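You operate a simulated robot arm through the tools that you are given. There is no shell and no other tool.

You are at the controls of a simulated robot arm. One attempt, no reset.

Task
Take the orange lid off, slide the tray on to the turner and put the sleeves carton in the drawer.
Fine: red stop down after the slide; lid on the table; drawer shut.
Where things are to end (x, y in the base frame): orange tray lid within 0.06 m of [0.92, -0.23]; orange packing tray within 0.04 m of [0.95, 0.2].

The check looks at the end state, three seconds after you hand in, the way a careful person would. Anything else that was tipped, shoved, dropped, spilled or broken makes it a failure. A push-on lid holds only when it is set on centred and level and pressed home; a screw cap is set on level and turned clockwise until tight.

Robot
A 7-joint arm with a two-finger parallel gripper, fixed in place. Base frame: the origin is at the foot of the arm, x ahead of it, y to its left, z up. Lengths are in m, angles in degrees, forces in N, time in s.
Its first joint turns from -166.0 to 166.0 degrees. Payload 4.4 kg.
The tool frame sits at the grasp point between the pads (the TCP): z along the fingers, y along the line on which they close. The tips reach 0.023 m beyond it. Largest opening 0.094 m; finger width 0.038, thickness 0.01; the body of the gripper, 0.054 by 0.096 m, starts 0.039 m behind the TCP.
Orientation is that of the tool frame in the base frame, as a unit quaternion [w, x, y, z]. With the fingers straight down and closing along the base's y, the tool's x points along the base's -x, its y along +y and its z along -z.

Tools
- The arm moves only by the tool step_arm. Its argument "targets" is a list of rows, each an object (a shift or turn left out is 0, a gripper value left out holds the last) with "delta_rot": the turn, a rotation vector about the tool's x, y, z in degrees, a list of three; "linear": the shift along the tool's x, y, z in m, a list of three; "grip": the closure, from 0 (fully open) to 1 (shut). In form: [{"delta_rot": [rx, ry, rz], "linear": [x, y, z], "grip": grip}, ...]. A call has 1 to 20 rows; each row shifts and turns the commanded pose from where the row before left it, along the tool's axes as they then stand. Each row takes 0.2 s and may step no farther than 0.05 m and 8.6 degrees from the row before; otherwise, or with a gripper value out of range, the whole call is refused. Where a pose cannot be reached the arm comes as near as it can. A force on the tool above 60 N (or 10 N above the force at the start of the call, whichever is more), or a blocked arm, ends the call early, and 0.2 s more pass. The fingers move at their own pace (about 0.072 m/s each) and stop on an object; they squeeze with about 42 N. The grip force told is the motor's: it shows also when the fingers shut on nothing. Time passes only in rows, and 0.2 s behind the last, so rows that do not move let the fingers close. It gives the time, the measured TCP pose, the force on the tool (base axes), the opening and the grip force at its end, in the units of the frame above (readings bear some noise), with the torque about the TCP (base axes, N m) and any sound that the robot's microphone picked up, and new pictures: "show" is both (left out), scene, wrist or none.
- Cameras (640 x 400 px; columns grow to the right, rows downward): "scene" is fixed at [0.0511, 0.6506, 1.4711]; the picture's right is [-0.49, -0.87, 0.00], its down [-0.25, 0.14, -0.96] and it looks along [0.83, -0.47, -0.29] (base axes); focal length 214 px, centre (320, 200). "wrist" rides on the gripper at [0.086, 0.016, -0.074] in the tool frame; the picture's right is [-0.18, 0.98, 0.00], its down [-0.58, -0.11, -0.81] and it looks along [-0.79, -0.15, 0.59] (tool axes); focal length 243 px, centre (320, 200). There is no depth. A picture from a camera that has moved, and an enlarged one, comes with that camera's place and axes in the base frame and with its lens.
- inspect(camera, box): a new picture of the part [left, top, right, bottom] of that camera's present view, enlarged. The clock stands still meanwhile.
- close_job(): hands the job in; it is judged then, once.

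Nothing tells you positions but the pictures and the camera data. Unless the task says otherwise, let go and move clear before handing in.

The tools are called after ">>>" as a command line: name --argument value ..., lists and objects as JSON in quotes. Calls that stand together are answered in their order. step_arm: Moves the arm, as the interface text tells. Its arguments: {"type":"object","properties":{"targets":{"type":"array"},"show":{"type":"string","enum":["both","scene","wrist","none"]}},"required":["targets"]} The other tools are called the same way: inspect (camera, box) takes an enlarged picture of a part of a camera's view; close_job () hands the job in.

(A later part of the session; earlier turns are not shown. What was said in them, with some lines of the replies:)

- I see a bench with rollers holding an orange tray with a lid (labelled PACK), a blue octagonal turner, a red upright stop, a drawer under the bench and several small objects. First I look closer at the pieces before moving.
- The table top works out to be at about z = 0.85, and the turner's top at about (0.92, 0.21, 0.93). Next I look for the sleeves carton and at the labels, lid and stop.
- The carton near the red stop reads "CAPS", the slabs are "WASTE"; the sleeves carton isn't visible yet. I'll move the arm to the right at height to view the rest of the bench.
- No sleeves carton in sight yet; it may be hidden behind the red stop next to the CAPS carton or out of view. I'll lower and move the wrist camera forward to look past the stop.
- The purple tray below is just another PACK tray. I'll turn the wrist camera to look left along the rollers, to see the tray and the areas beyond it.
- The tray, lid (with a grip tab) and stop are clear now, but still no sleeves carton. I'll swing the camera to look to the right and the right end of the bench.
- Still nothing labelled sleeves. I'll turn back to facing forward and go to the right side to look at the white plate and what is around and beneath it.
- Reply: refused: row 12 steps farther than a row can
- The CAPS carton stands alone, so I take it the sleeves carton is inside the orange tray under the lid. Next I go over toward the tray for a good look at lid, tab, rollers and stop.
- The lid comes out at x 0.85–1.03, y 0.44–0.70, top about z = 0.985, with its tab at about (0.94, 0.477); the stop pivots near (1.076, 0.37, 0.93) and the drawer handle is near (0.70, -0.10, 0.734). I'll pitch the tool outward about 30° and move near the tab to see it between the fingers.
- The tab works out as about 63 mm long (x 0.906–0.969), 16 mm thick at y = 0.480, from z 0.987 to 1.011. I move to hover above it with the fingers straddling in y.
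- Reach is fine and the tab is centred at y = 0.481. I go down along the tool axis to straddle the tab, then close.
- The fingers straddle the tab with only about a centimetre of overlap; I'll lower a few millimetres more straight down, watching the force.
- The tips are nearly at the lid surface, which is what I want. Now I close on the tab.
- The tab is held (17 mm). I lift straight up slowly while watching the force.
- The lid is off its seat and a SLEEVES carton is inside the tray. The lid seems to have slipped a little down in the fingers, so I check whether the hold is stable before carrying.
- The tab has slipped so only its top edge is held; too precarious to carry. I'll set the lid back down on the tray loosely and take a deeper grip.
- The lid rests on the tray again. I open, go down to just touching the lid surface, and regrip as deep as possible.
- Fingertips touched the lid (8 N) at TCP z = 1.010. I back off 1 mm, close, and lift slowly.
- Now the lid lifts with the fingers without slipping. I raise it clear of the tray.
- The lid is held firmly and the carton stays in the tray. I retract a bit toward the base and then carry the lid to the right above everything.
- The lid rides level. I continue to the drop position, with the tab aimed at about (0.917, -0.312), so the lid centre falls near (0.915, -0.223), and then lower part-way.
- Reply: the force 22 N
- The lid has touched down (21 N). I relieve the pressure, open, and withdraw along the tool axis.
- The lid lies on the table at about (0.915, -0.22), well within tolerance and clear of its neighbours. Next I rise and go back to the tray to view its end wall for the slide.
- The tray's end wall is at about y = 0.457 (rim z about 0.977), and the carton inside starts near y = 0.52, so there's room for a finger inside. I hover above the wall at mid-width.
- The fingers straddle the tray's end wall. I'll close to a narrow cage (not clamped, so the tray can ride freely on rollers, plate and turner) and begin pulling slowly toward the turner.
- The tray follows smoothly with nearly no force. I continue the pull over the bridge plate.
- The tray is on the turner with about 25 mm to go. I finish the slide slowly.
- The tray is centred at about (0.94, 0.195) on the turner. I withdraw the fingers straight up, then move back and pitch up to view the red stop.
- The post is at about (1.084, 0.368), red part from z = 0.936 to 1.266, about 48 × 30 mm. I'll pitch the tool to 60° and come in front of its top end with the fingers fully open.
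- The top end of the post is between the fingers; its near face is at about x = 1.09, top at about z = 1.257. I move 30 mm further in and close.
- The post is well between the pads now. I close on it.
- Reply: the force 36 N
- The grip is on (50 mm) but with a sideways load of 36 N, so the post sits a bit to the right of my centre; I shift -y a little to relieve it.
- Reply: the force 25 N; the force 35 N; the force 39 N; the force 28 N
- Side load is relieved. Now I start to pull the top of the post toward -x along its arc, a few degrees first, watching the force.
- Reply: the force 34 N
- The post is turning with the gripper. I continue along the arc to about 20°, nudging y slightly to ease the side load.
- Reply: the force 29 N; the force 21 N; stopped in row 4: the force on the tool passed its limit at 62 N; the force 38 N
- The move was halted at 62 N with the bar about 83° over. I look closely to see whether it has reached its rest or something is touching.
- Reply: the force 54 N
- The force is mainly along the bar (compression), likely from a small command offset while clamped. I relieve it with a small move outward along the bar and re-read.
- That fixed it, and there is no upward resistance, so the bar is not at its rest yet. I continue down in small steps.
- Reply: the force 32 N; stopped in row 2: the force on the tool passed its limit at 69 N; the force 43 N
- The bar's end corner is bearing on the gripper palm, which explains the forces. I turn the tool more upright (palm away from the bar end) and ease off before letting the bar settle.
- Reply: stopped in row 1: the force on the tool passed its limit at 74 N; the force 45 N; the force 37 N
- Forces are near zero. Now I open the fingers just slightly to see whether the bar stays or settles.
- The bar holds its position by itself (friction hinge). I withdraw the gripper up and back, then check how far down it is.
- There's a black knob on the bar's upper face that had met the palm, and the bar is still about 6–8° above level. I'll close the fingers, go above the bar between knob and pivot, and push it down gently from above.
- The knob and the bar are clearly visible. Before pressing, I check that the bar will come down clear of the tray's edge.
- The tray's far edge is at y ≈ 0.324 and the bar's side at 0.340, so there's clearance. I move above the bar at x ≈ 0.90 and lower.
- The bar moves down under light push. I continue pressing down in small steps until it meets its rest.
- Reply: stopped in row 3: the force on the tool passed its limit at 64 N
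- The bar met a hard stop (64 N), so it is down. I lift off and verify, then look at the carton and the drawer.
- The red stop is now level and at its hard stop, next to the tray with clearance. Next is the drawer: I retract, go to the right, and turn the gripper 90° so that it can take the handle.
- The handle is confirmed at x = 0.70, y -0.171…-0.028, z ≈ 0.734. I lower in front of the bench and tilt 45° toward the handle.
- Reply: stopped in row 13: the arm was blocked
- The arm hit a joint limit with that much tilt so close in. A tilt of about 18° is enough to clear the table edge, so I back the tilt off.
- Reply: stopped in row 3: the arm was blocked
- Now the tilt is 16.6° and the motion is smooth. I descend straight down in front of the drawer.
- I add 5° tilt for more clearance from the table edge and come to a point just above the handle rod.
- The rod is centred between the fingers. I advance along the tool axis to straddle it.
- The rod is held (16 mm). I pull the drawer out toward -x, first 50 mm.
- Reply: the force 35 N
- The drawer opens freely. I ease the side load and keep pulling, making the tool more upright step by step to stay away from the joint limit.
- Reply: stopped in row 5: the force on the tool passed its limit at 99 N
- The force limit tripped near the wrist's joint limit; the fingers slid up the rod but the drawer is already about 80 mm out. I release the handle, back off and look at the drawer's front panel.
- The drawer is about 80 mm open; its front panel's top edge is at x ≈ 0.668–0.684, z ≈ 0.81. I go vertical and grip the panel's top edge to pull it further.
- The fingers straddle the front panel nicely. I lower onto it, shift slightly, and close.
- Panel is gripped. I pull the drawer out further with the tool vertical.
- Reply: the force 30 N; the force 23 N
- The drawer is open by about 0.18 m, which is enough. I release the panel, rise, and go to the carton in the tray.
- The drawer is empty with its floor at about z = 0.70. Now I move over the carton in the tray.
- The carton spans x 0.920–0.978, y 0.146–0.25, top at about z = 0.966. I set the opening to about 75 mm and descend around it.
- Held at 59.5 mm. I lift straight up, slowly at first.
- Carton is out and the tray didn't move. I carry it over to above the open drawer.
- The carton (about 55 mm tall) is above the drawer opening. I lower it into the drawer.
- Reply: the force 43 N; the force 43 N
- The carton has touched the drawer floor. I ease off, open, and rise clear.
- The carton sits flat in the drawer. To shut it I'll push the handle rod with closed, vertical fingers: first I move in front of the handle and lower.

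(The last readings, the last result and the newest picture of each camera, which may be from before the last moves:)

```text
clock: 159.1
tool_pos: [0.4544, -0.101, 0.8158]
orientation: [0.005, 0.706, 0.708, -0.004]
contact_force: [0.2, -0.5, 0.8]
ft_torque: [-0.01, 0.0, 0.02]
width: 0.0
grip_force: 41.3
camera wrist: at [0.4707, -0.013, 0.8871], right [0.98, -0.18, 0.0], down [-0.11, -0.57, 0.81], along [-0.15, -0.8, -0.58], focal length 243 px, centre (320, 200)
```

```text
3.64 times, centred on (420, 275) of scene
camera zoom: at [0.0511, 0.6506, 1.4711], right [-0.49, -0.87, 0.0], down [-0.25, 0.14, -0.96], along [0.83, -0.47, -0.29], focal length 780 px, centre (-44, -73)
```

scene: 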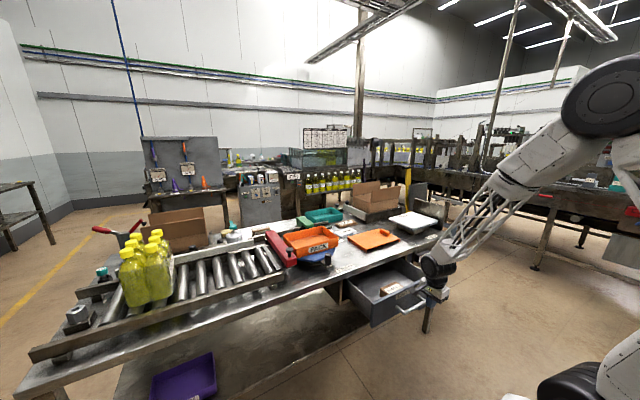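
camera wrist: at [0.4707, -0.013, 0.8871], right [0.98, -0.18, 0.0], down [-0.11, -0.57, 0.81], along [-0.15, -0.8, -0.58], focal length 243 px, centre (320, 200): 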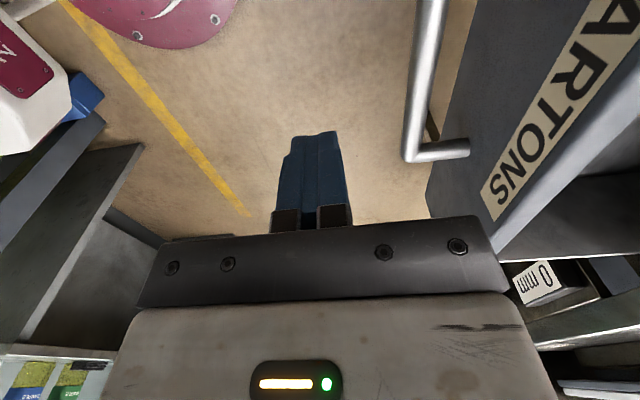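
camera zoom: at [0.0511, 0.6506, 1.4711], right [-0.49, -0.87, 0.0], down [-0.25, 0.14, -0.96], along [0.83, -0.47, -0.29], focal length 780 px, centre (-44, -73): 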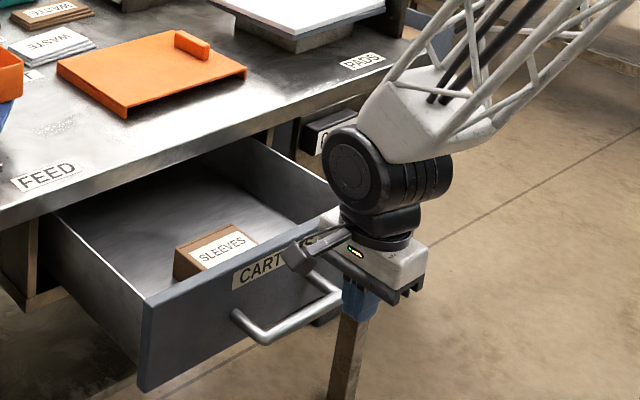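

>>> step_arm --targets '[{"linear": [0, 0, 0.035]}, {"linear": [0, 0, 0.033]}, {"linear": [0, 0.02, 0]}, {"linear": [0, 0.02, 0]}, {"linear": [0, 0.01, 0]}, {"linear": [0, 0.008, 0]}, {"linear": [0, 0.008, 0]}, {"linear": [0, 0.008, 0]}, {"linear": [0, 0, 0]}]'

>>> inspect --camera "scene" --box '[350, 220, 470, 330]'

```text
clock: 161.1
tool_pos: [0.5291, -0.1024, 0.7467]
orientation: [0.004, 0.707, 0.707, -0.005]
contact_force: [0.2, -0.2, 0.5]
ft_torque: [-0.03, -0.01, 0.0]
width: 0.0002
grip_force: 41.9
camera wrist: at [0.5444, -0.015, 0.819], right [0.98, -0.18, 0.0], down [-0.11, -0.57, 0.81], along [-0.15, -0.8, -0.58], focal length 243 px, centre (320, 200)
```

scene: 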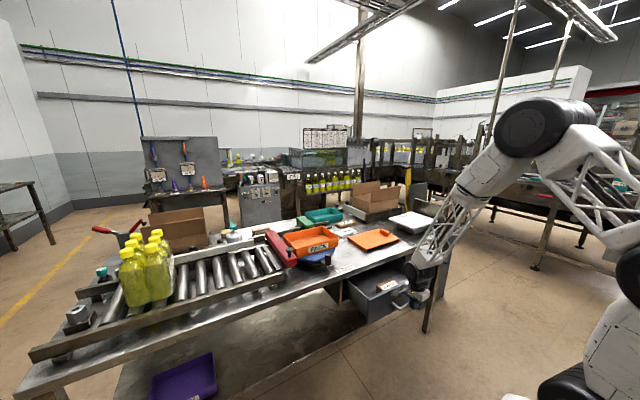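
wrist: 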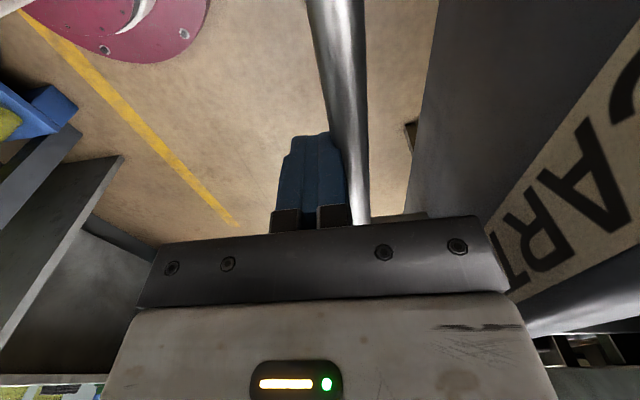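

```text
3.64 times, centred on (410, 275) of scene
camera zoom: at [0.0511, 0.6506, 1.4711], right [-0.49, -0.87, 0.0], down [-0.25, 0.14, -0.96], along [0.83, -0.47, -0.29], focal length 780 px, centre (-7, -73)
```

zoom: 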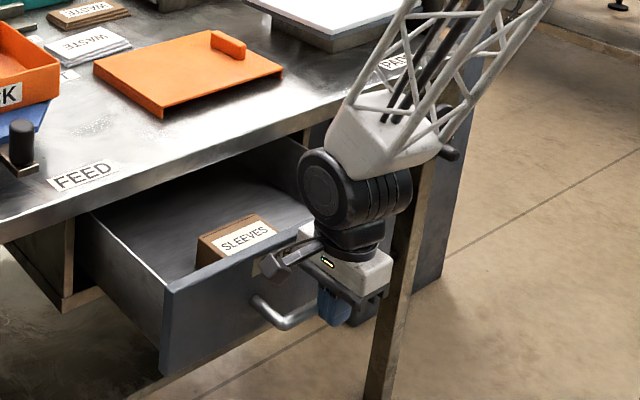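

It pushes with no resistance. I continue pushing the drawer in.

>>> step_arm --targets '[{"linear": [0, 0.01, 0]}, {"linear": [0, 0.012, 0]}, {"linear": [0, 0.012, 0]}, {"linear": [0, 0.012, 0]}, {"linear": [0, 0.012, 0]}, {"linear": [0, 0.012, 0]}, {"linear": [0, 0.012, 0]}, {"linear": [0, 0.012, 0]}, {"linear": [0, 0.01, 0]}, {"linear": [0, 0.008, 0]}, {"linear": [0, 0, 0]}]' --show "wrist"

>>> inspect --camera "scene" --box '[340, 210, 450, 310]'

```text
clock: 163.5
tool_pos: [0.6402, -0.1016, 0.7462]
orientation: [0.004, 0.707, 0.707, -0.005]
contact_force: [-1.5, -0.8, 4.4]
ft_torque: [0.09, -0.05, 0.02]
width: 0.0002
grip_force: 42.2
camera wrist: at [0.6558, -0.0143, 0.8178], right [0.98, -0.18, 0.0], down [-0.11, -0.57, 0.81], along [-0.15, -0.8, -0.58], focal length 243 px, centre (320, 200)
```

wrist: 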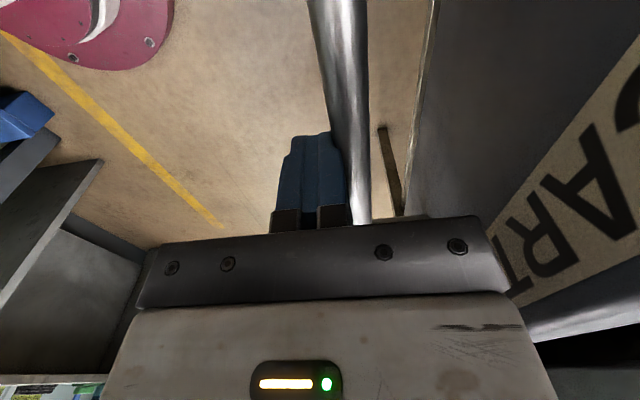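

```text
4.00 times, centred on (395, 260) of scene
camera zoom: at [0.0511, 0.6506, 1.4711], right [-0.49, -0.87, 0.0], down [-0.25, 0.14, -0.96], along [0.83, -0.47, -0.29], focal length 858 px, centre (20, -40)
```

zoom: 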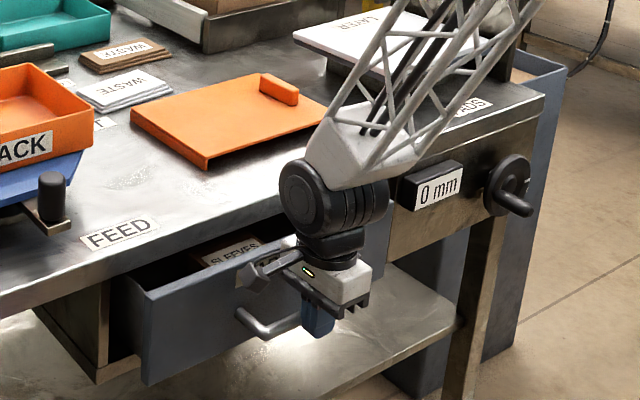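

>>> step_arm --targets '[{"linear": [0, 0.008, 0]}, {"linear": [0, 0.008, 0]}, {"linear": [0, 0.008, 0]}, {"linear": [0, 0, 0]}]' --show "none"

>>> step_arm --targets '[{"linear": [0, 0.006, 0]}, {"linear": [0, 0.004, 0]}, {"linear": [0, 0, 0]}]' --show "wrist"

>>> inspect --camera "scene" --box '[340, 210, 450, 310]'

```text
clock: 164.5
tool_pos: [0.6657, -0.1034, 0.7463]
orientation: [0.005, 0.707, 0.707, -0.005]
contact_force: [-0.9, 1.0, 0.6]
ft_torque: [0.06, -0.02, 0.03]
width: 0.0001
grip_force: 41.9
```

```text
clock: 165.3
tool_pos: [0.6745, -0.1031, 0.7457]
orientation: [0.005, 0.707, 0.707, -0.004]
contact_force: [-0.8, -1.6, 3.1]
ft_torque: [0.07, -0.06, -0.03]
width: 0.0
grip_force: 41.8
camera wrist: at [0.6898, -0.0145, 0.8181], right [0.98, -0.18, 0.0], down [-0.11, -0.57, 0.81], along [-0.15, -0.8, -0.58], focal length 243 px, centre (320, 200)
```

wrist: 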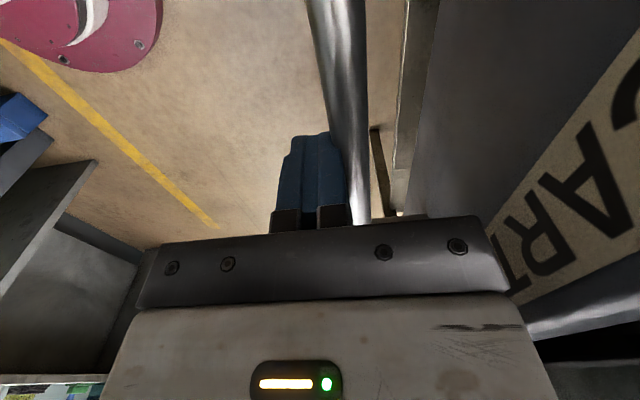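

```text
4.00 times, centred on (395, 260) of scene
camera zoom: at [0.0511, 0.6506, 1.4711], right [-0.49, -0.87, 0.0], down [-0.25, 0.14, -0.96], along [0.83, -0.47, -0.29], focal length 858 px, centre (20, -40)
```

zoom: 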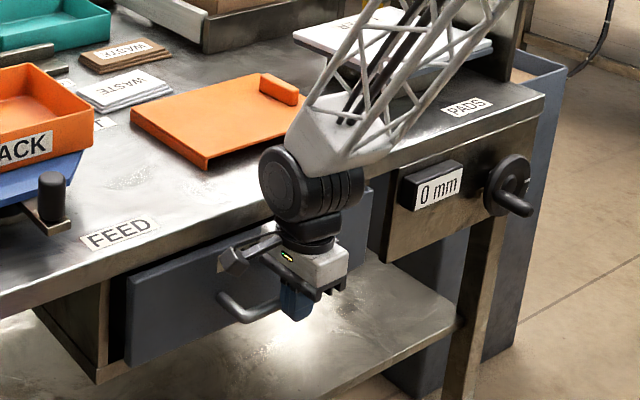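

>>> step_arm --targets '[{"linear": [0, 0.003, 0]}, {"linear": [0, 0.002, 0]}, {"linear": [0, 0, 0]}]' --show "none"

>>> step_arm --targets '[{"linear": [0, 0.002, 0]}, {"linear": [0, 0.001, 0]}, {"linear": [0, 0, 0]}]' --show "none"

>>> step_arm --targets '[{"linear": [0, 0.0015, 0]}, {"linear": [0, 0, 0]}]' --show "none"

```text
clock: 166.1
tool_pos: [0.6802, -0.102, 0.7448]
orientation: [0.005, 0.707, 0.707, -0.003]
contact_force: [-1.3, -0.7, 2.0]
ft_torque: [0.04, -0.03, 0.03]
width: 0.0
grip_force: 42.0
```

```text
clock: 166.9
tool_pos: [0.6836, -0.1028, 0.7462]
orientation: [0.004, 0.707, 0.707, -0.004]
contact_force: [-1.0, 0.1, 2.6]
ft_torque: [0.06, -0.04, 0.02]
width: 0.0
grip_force: 42.4
```

```text
clock: 167.5
tool_pos: [0.6845, -0.1031, 0.7448]
orientation: [0.004, 0.707, 0.707, -0.005]
contact_force: [-1.1, 0.3, 1.6]
ft_torque: [0.03, -0.01, 0.02]
width: 0.0
grip_force: 41.6
```

>>> step_arm --targets '[{"linear": [0, 0.0015, 0]}, {"linear": [0, 0, 0]}]' --show "none"

>>> step_arm --targets '[{"linear": [0, 0.0015, 0]}, {"linear": [0, 0, 0]}]' --show "none"

>>> inspect --camera "scene" --box '[340, 210, 450, 310]'

```text
clock: 168.1
tool_pos: [0.6856, -0.1026, 0.7448]
orientation: [0.004, 0.707, 0.707, -0.005]
contact_force: [-1.5, -0.9, -0.5]
ft_torque: [0.03, 0.01, -0.03]
width: 0.0
grip_force: 41.8
```

```text
clock: 168.7
tool_pos: [0.6866, -0.1029, 0.7451]
orientation: [0.004, 0.707, 0.707, -0.005]
contact_force: [-33.1, 1.0, 17.1]
ft_torque: [0.23, 0.07, 0.14]
width: 0.0
grip_force: 41.6
```

```text
4.00 times, centred on (395, 260) of scene
camera zoom: at [0.0511, 0.6506, 1.4711], right [-0.49, -0.87, 0.0], down [-0.25, 0.14, -0.96], along [0.83, -0.47, -0.29], focal length 858 px, centre (20, -40)
```

zoom: 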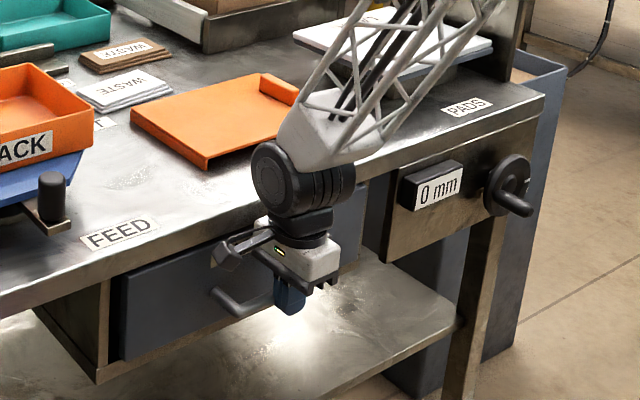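

The push meets a firm stop (33 N) at the fully closed position. I back away, rise, and check the whole scene.

>>> step_arm --targets '[{"linear": [0, -0.01, 0]}, {"linear": [0, -0.04, 0]}, {"linear": [0, -0.045, 0]}, {"linear": [0, -0.03, 0]}, {"linear": [0, 0, -0.045]}, {"linear": [0, 0, -0.05]}, {"linear": [0, 0, -0.05]}, {"linear": [0, 0, -0.05]}, {"linear": [0, 0, -0.05]}, {"linear": [0, 0, -0.05]}, {"linear": [0, 0, -0.05]}, {"linear": [0, 0, -0.05]}, {"linear": [0, 0, 0]}]'

>>> inspect --camera "scene" --box '[320, 190, 460, 310]'

>>> inspect --camera "scene" --box '[220, 180, 360, 300]'

>>> inspect --camera "scene" --box '[40, 200, 240, 400]'

```text
clock: 171.5
tool_pos: [0.5623, -0.0981, 1.1414]
orientation: [0.004, 0.707, 0.707, -0.004]
contact_force: [0.1, 0.3, 0.5]
ft_torque: [-0.01, 0.02, -0.01]
width: 0.0
grip_force: 42.1
camera wrist: at [0.5766, -0.01, 1.2138], right [0.98, -0.18, 0.0], down [-0.11, -0.57, 0.81], along [-0.15, -0.8, -0.58], focal length 243 px, centre (320, 200)
```

scene: 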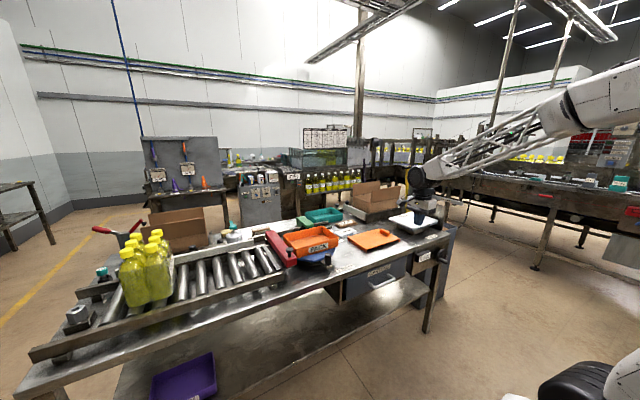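
wrist: 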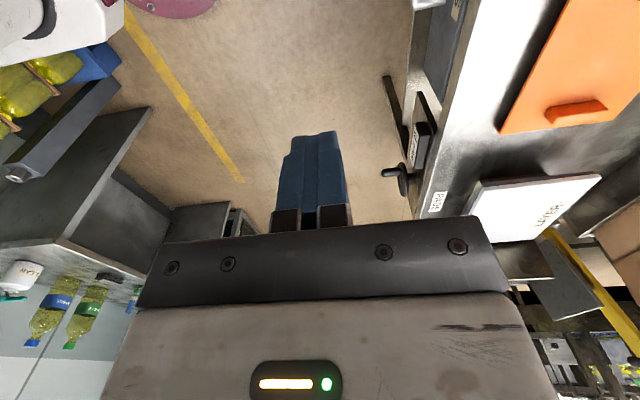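

```text
3.33 times, centred on (390, 250) of scene
camera zoom: at [0.0511, 0.6506, 1.4711], right [-0.49, -0.87, 0.0], down [-0.25, 0.14, -0.96], along [0.83, -0.47, -0.29], focal length 715 px, centre (87, 33)
```

zoom: 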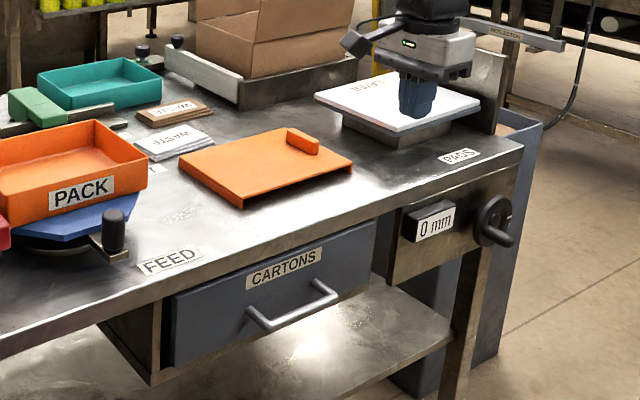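

```text
3.33 times, centred on (290, 240) of scene
camera zoom: at [0.0511, 0.6506, 1.4711], right [-0.49, -0.87, 0.0], down [-0.25, 0.14, -0.96], along [0.83, -0.47, -0.29], focal length 715 px, centre (420, 67)
```

zoom: 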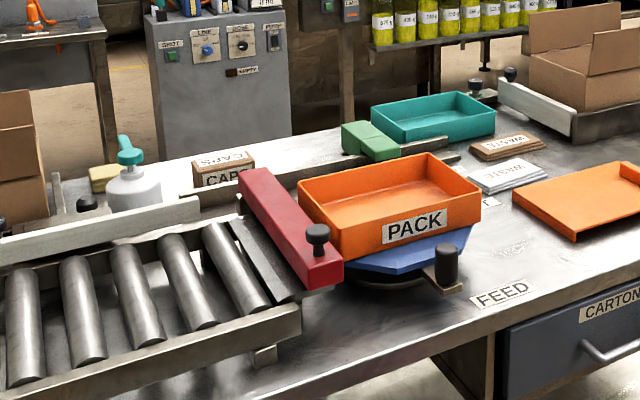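

```text
2.00 times, centred on (140, 300) of scene
camera zoom: at [0.0511, 0.6506, 1.4711], right [-0.49, -0.87, 0.0], down [-0.25, 0.14, -0.96], along [0.83, -0.47, -0.29], focal length 429 px, centre (680, 0)
```

zoom: 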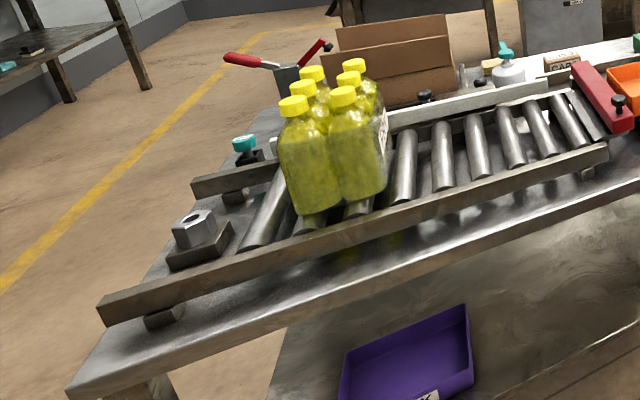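

Everything appears in place. I compare the drawer against its initial closed view to be sure it is fully shut.

>>> inspect --camera "scene" --box '[320, 240, 460, 330]'

>>> inspect --camera "scene" --box '[255, 220, 315, 270]'

```text
4.44 times, centred on (390, 285) of scene
camera zoom: at [0.0511, 0.6506, 1.4711], right [-0.49, -0.87, 0.0], down [-0.25, 0.14, -0.96], along [0.83, -0.47, -0.29], focal length 953 px, centre (9, -178)
```

zoom: 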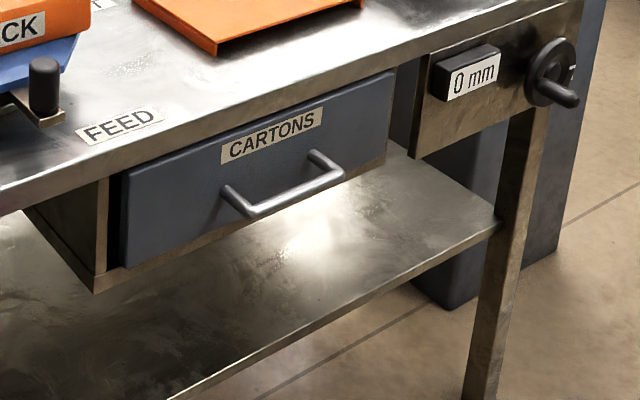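

```text
8.00 times, centred on (285, 245) of scene
camera zoom: at [0.0511, 0.6506, 1.4711], right [-0.49, -0.87, 0.0], down [-0.25, 0.14, -0.96], along [0.83, -0.47, -0.29], focal length 1716 px, centre (600, -160)
```

zoom: 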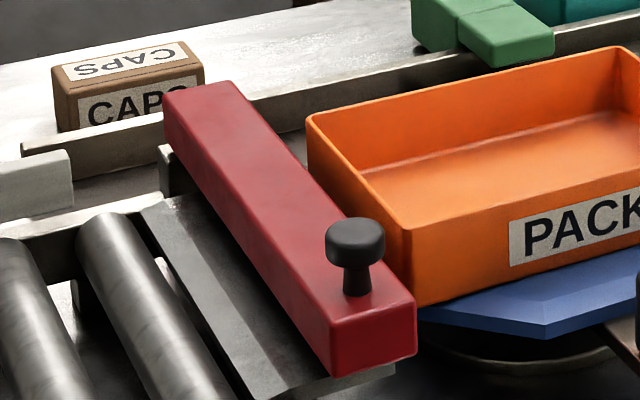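

The drawer view matches the initial closed state exactly and the stop lies flat beside the tray. One last check of tray and lid positions with the wrist camera from above, while parking the arm clear.

>>> step_arm --targets '[{"linear": [0, 0, -0.05]}, {"linear": [0, 0, -0.05]}, {"delta_rot": [0, 0, -8.2]}, {"delta_rot": [0, 0, -8.2]}, {"delta_rot": [0, 0, -8.2]}, {"delta_rot": [0, 0, -8.2]}, {"delta_rot": [0, 0, -8.2]}, {"delta_rot": [0, 0, -8.2]}, {"delta_rot": [0, 0, -8.2]}, {"delta_rot": [0, 0, -8.2]}, {"delta_rot": [0, 0, -8.2]}, {"delta_rot": [0, 0, -8.2]}, {"delta_rot": [0, 0, -8.0]}, {"linear": [0, 0.05, 0]}, {"linear": [0, 0.05, 0]}, {"linear": [0, 0, 0]}]'

>>> inspect --camera "wrist" --box '[180, 20, 500, 220]'

```text
clock: 174.9
tool_pos: [0.561, 0.0049, 1.2379]
orientation: [0.0, -0.001, 1.0, -0.006]
contact_force: [-0.8, 0.8, 0.2]
ft_torque: [-0.02, 0.02, -0.02]
width: 0.0
grip_force: 43.1
camera wrist: at [0.4754, 0.0222, 1.3121], right [0.18, 0.98, -0.01], down [0.58, -0.1, 0.81], along [0.79, -0.16, -0.59], focal length 243 px, centre (320, 200)
```

scene: 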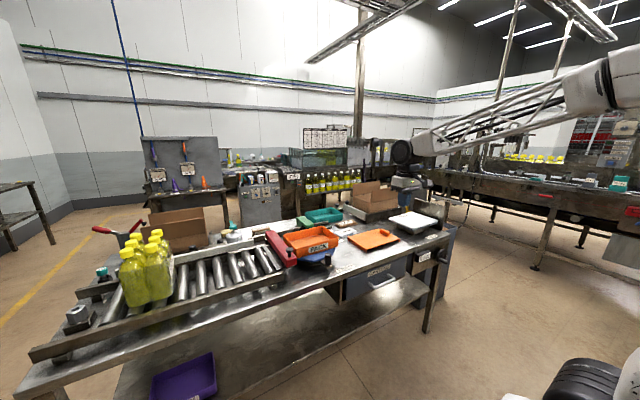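
wrist: 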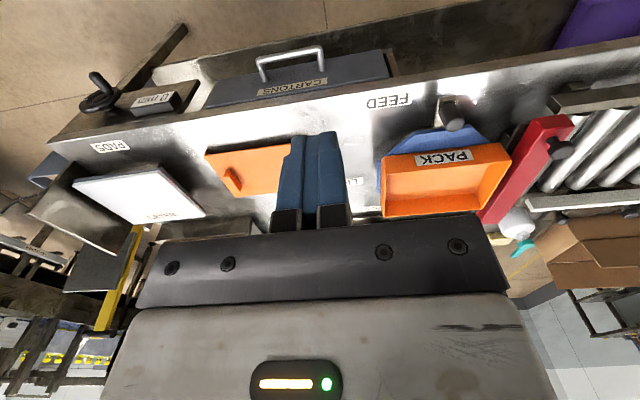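

```text
2.00 times, centred on (340, 120) of wrist
camera zoom: at [0.4754, 0.0222, 1.3121], right [0.18, 0.98, -0.01], down [0.58, -0.1, 0.81], along [0.79, -0.16, -0.59], focal length 485 px, centre (280, 360)
```

zoom: 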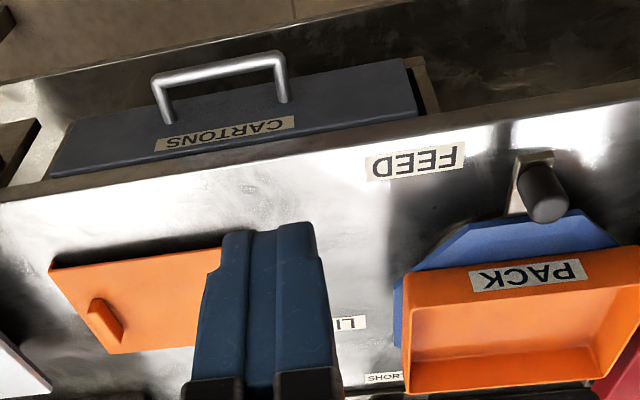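

The tray measures at about (0.94, 0.195), the lid at about (0.915, -0.22), the stop is down, and the drawer is shut with the sleeves carton inside. The arm is clear, so I hand in.

>>> close_job

```text
The job is handed in.
```

The job is handed in; I haven't had the verdict. Positions below are my own estimates from the camera pictures.

| Item | End state | Target |
|---|---|---|
| Orange lid | On the table, right side up, at about (0.915, -0.22) | [0.92, -0.23], within 0.06 m |
| Orange tray | On the turner at about (0.94, 0.195) | [0.95, 0.2], within 0.04 m |
| Red stop | Lowered after the slide until it met a hard stop; it lies level beside the tray with a small gap | Down |
| Sleeves carton | Flat on the floor of the drawer; it had been inside the tray, under the lid | In the drawer |
| Drawer | Pushed in to its stop; it looks the same as in the first picture | Shut |

- **Lid:** the first lift slipped in the fingers. I set the lid back on the tray and gripped deeper before carrying it.
- **Stop and drawer:** the force limit tripped while I was lowering the stop and while I was opening the drawer by its handle, at 99 N the highest. Neither shows any visible damage.

In the last pictures I saw nothing else tipped or moved. The gripper is empty and the arm is parked above the bench.
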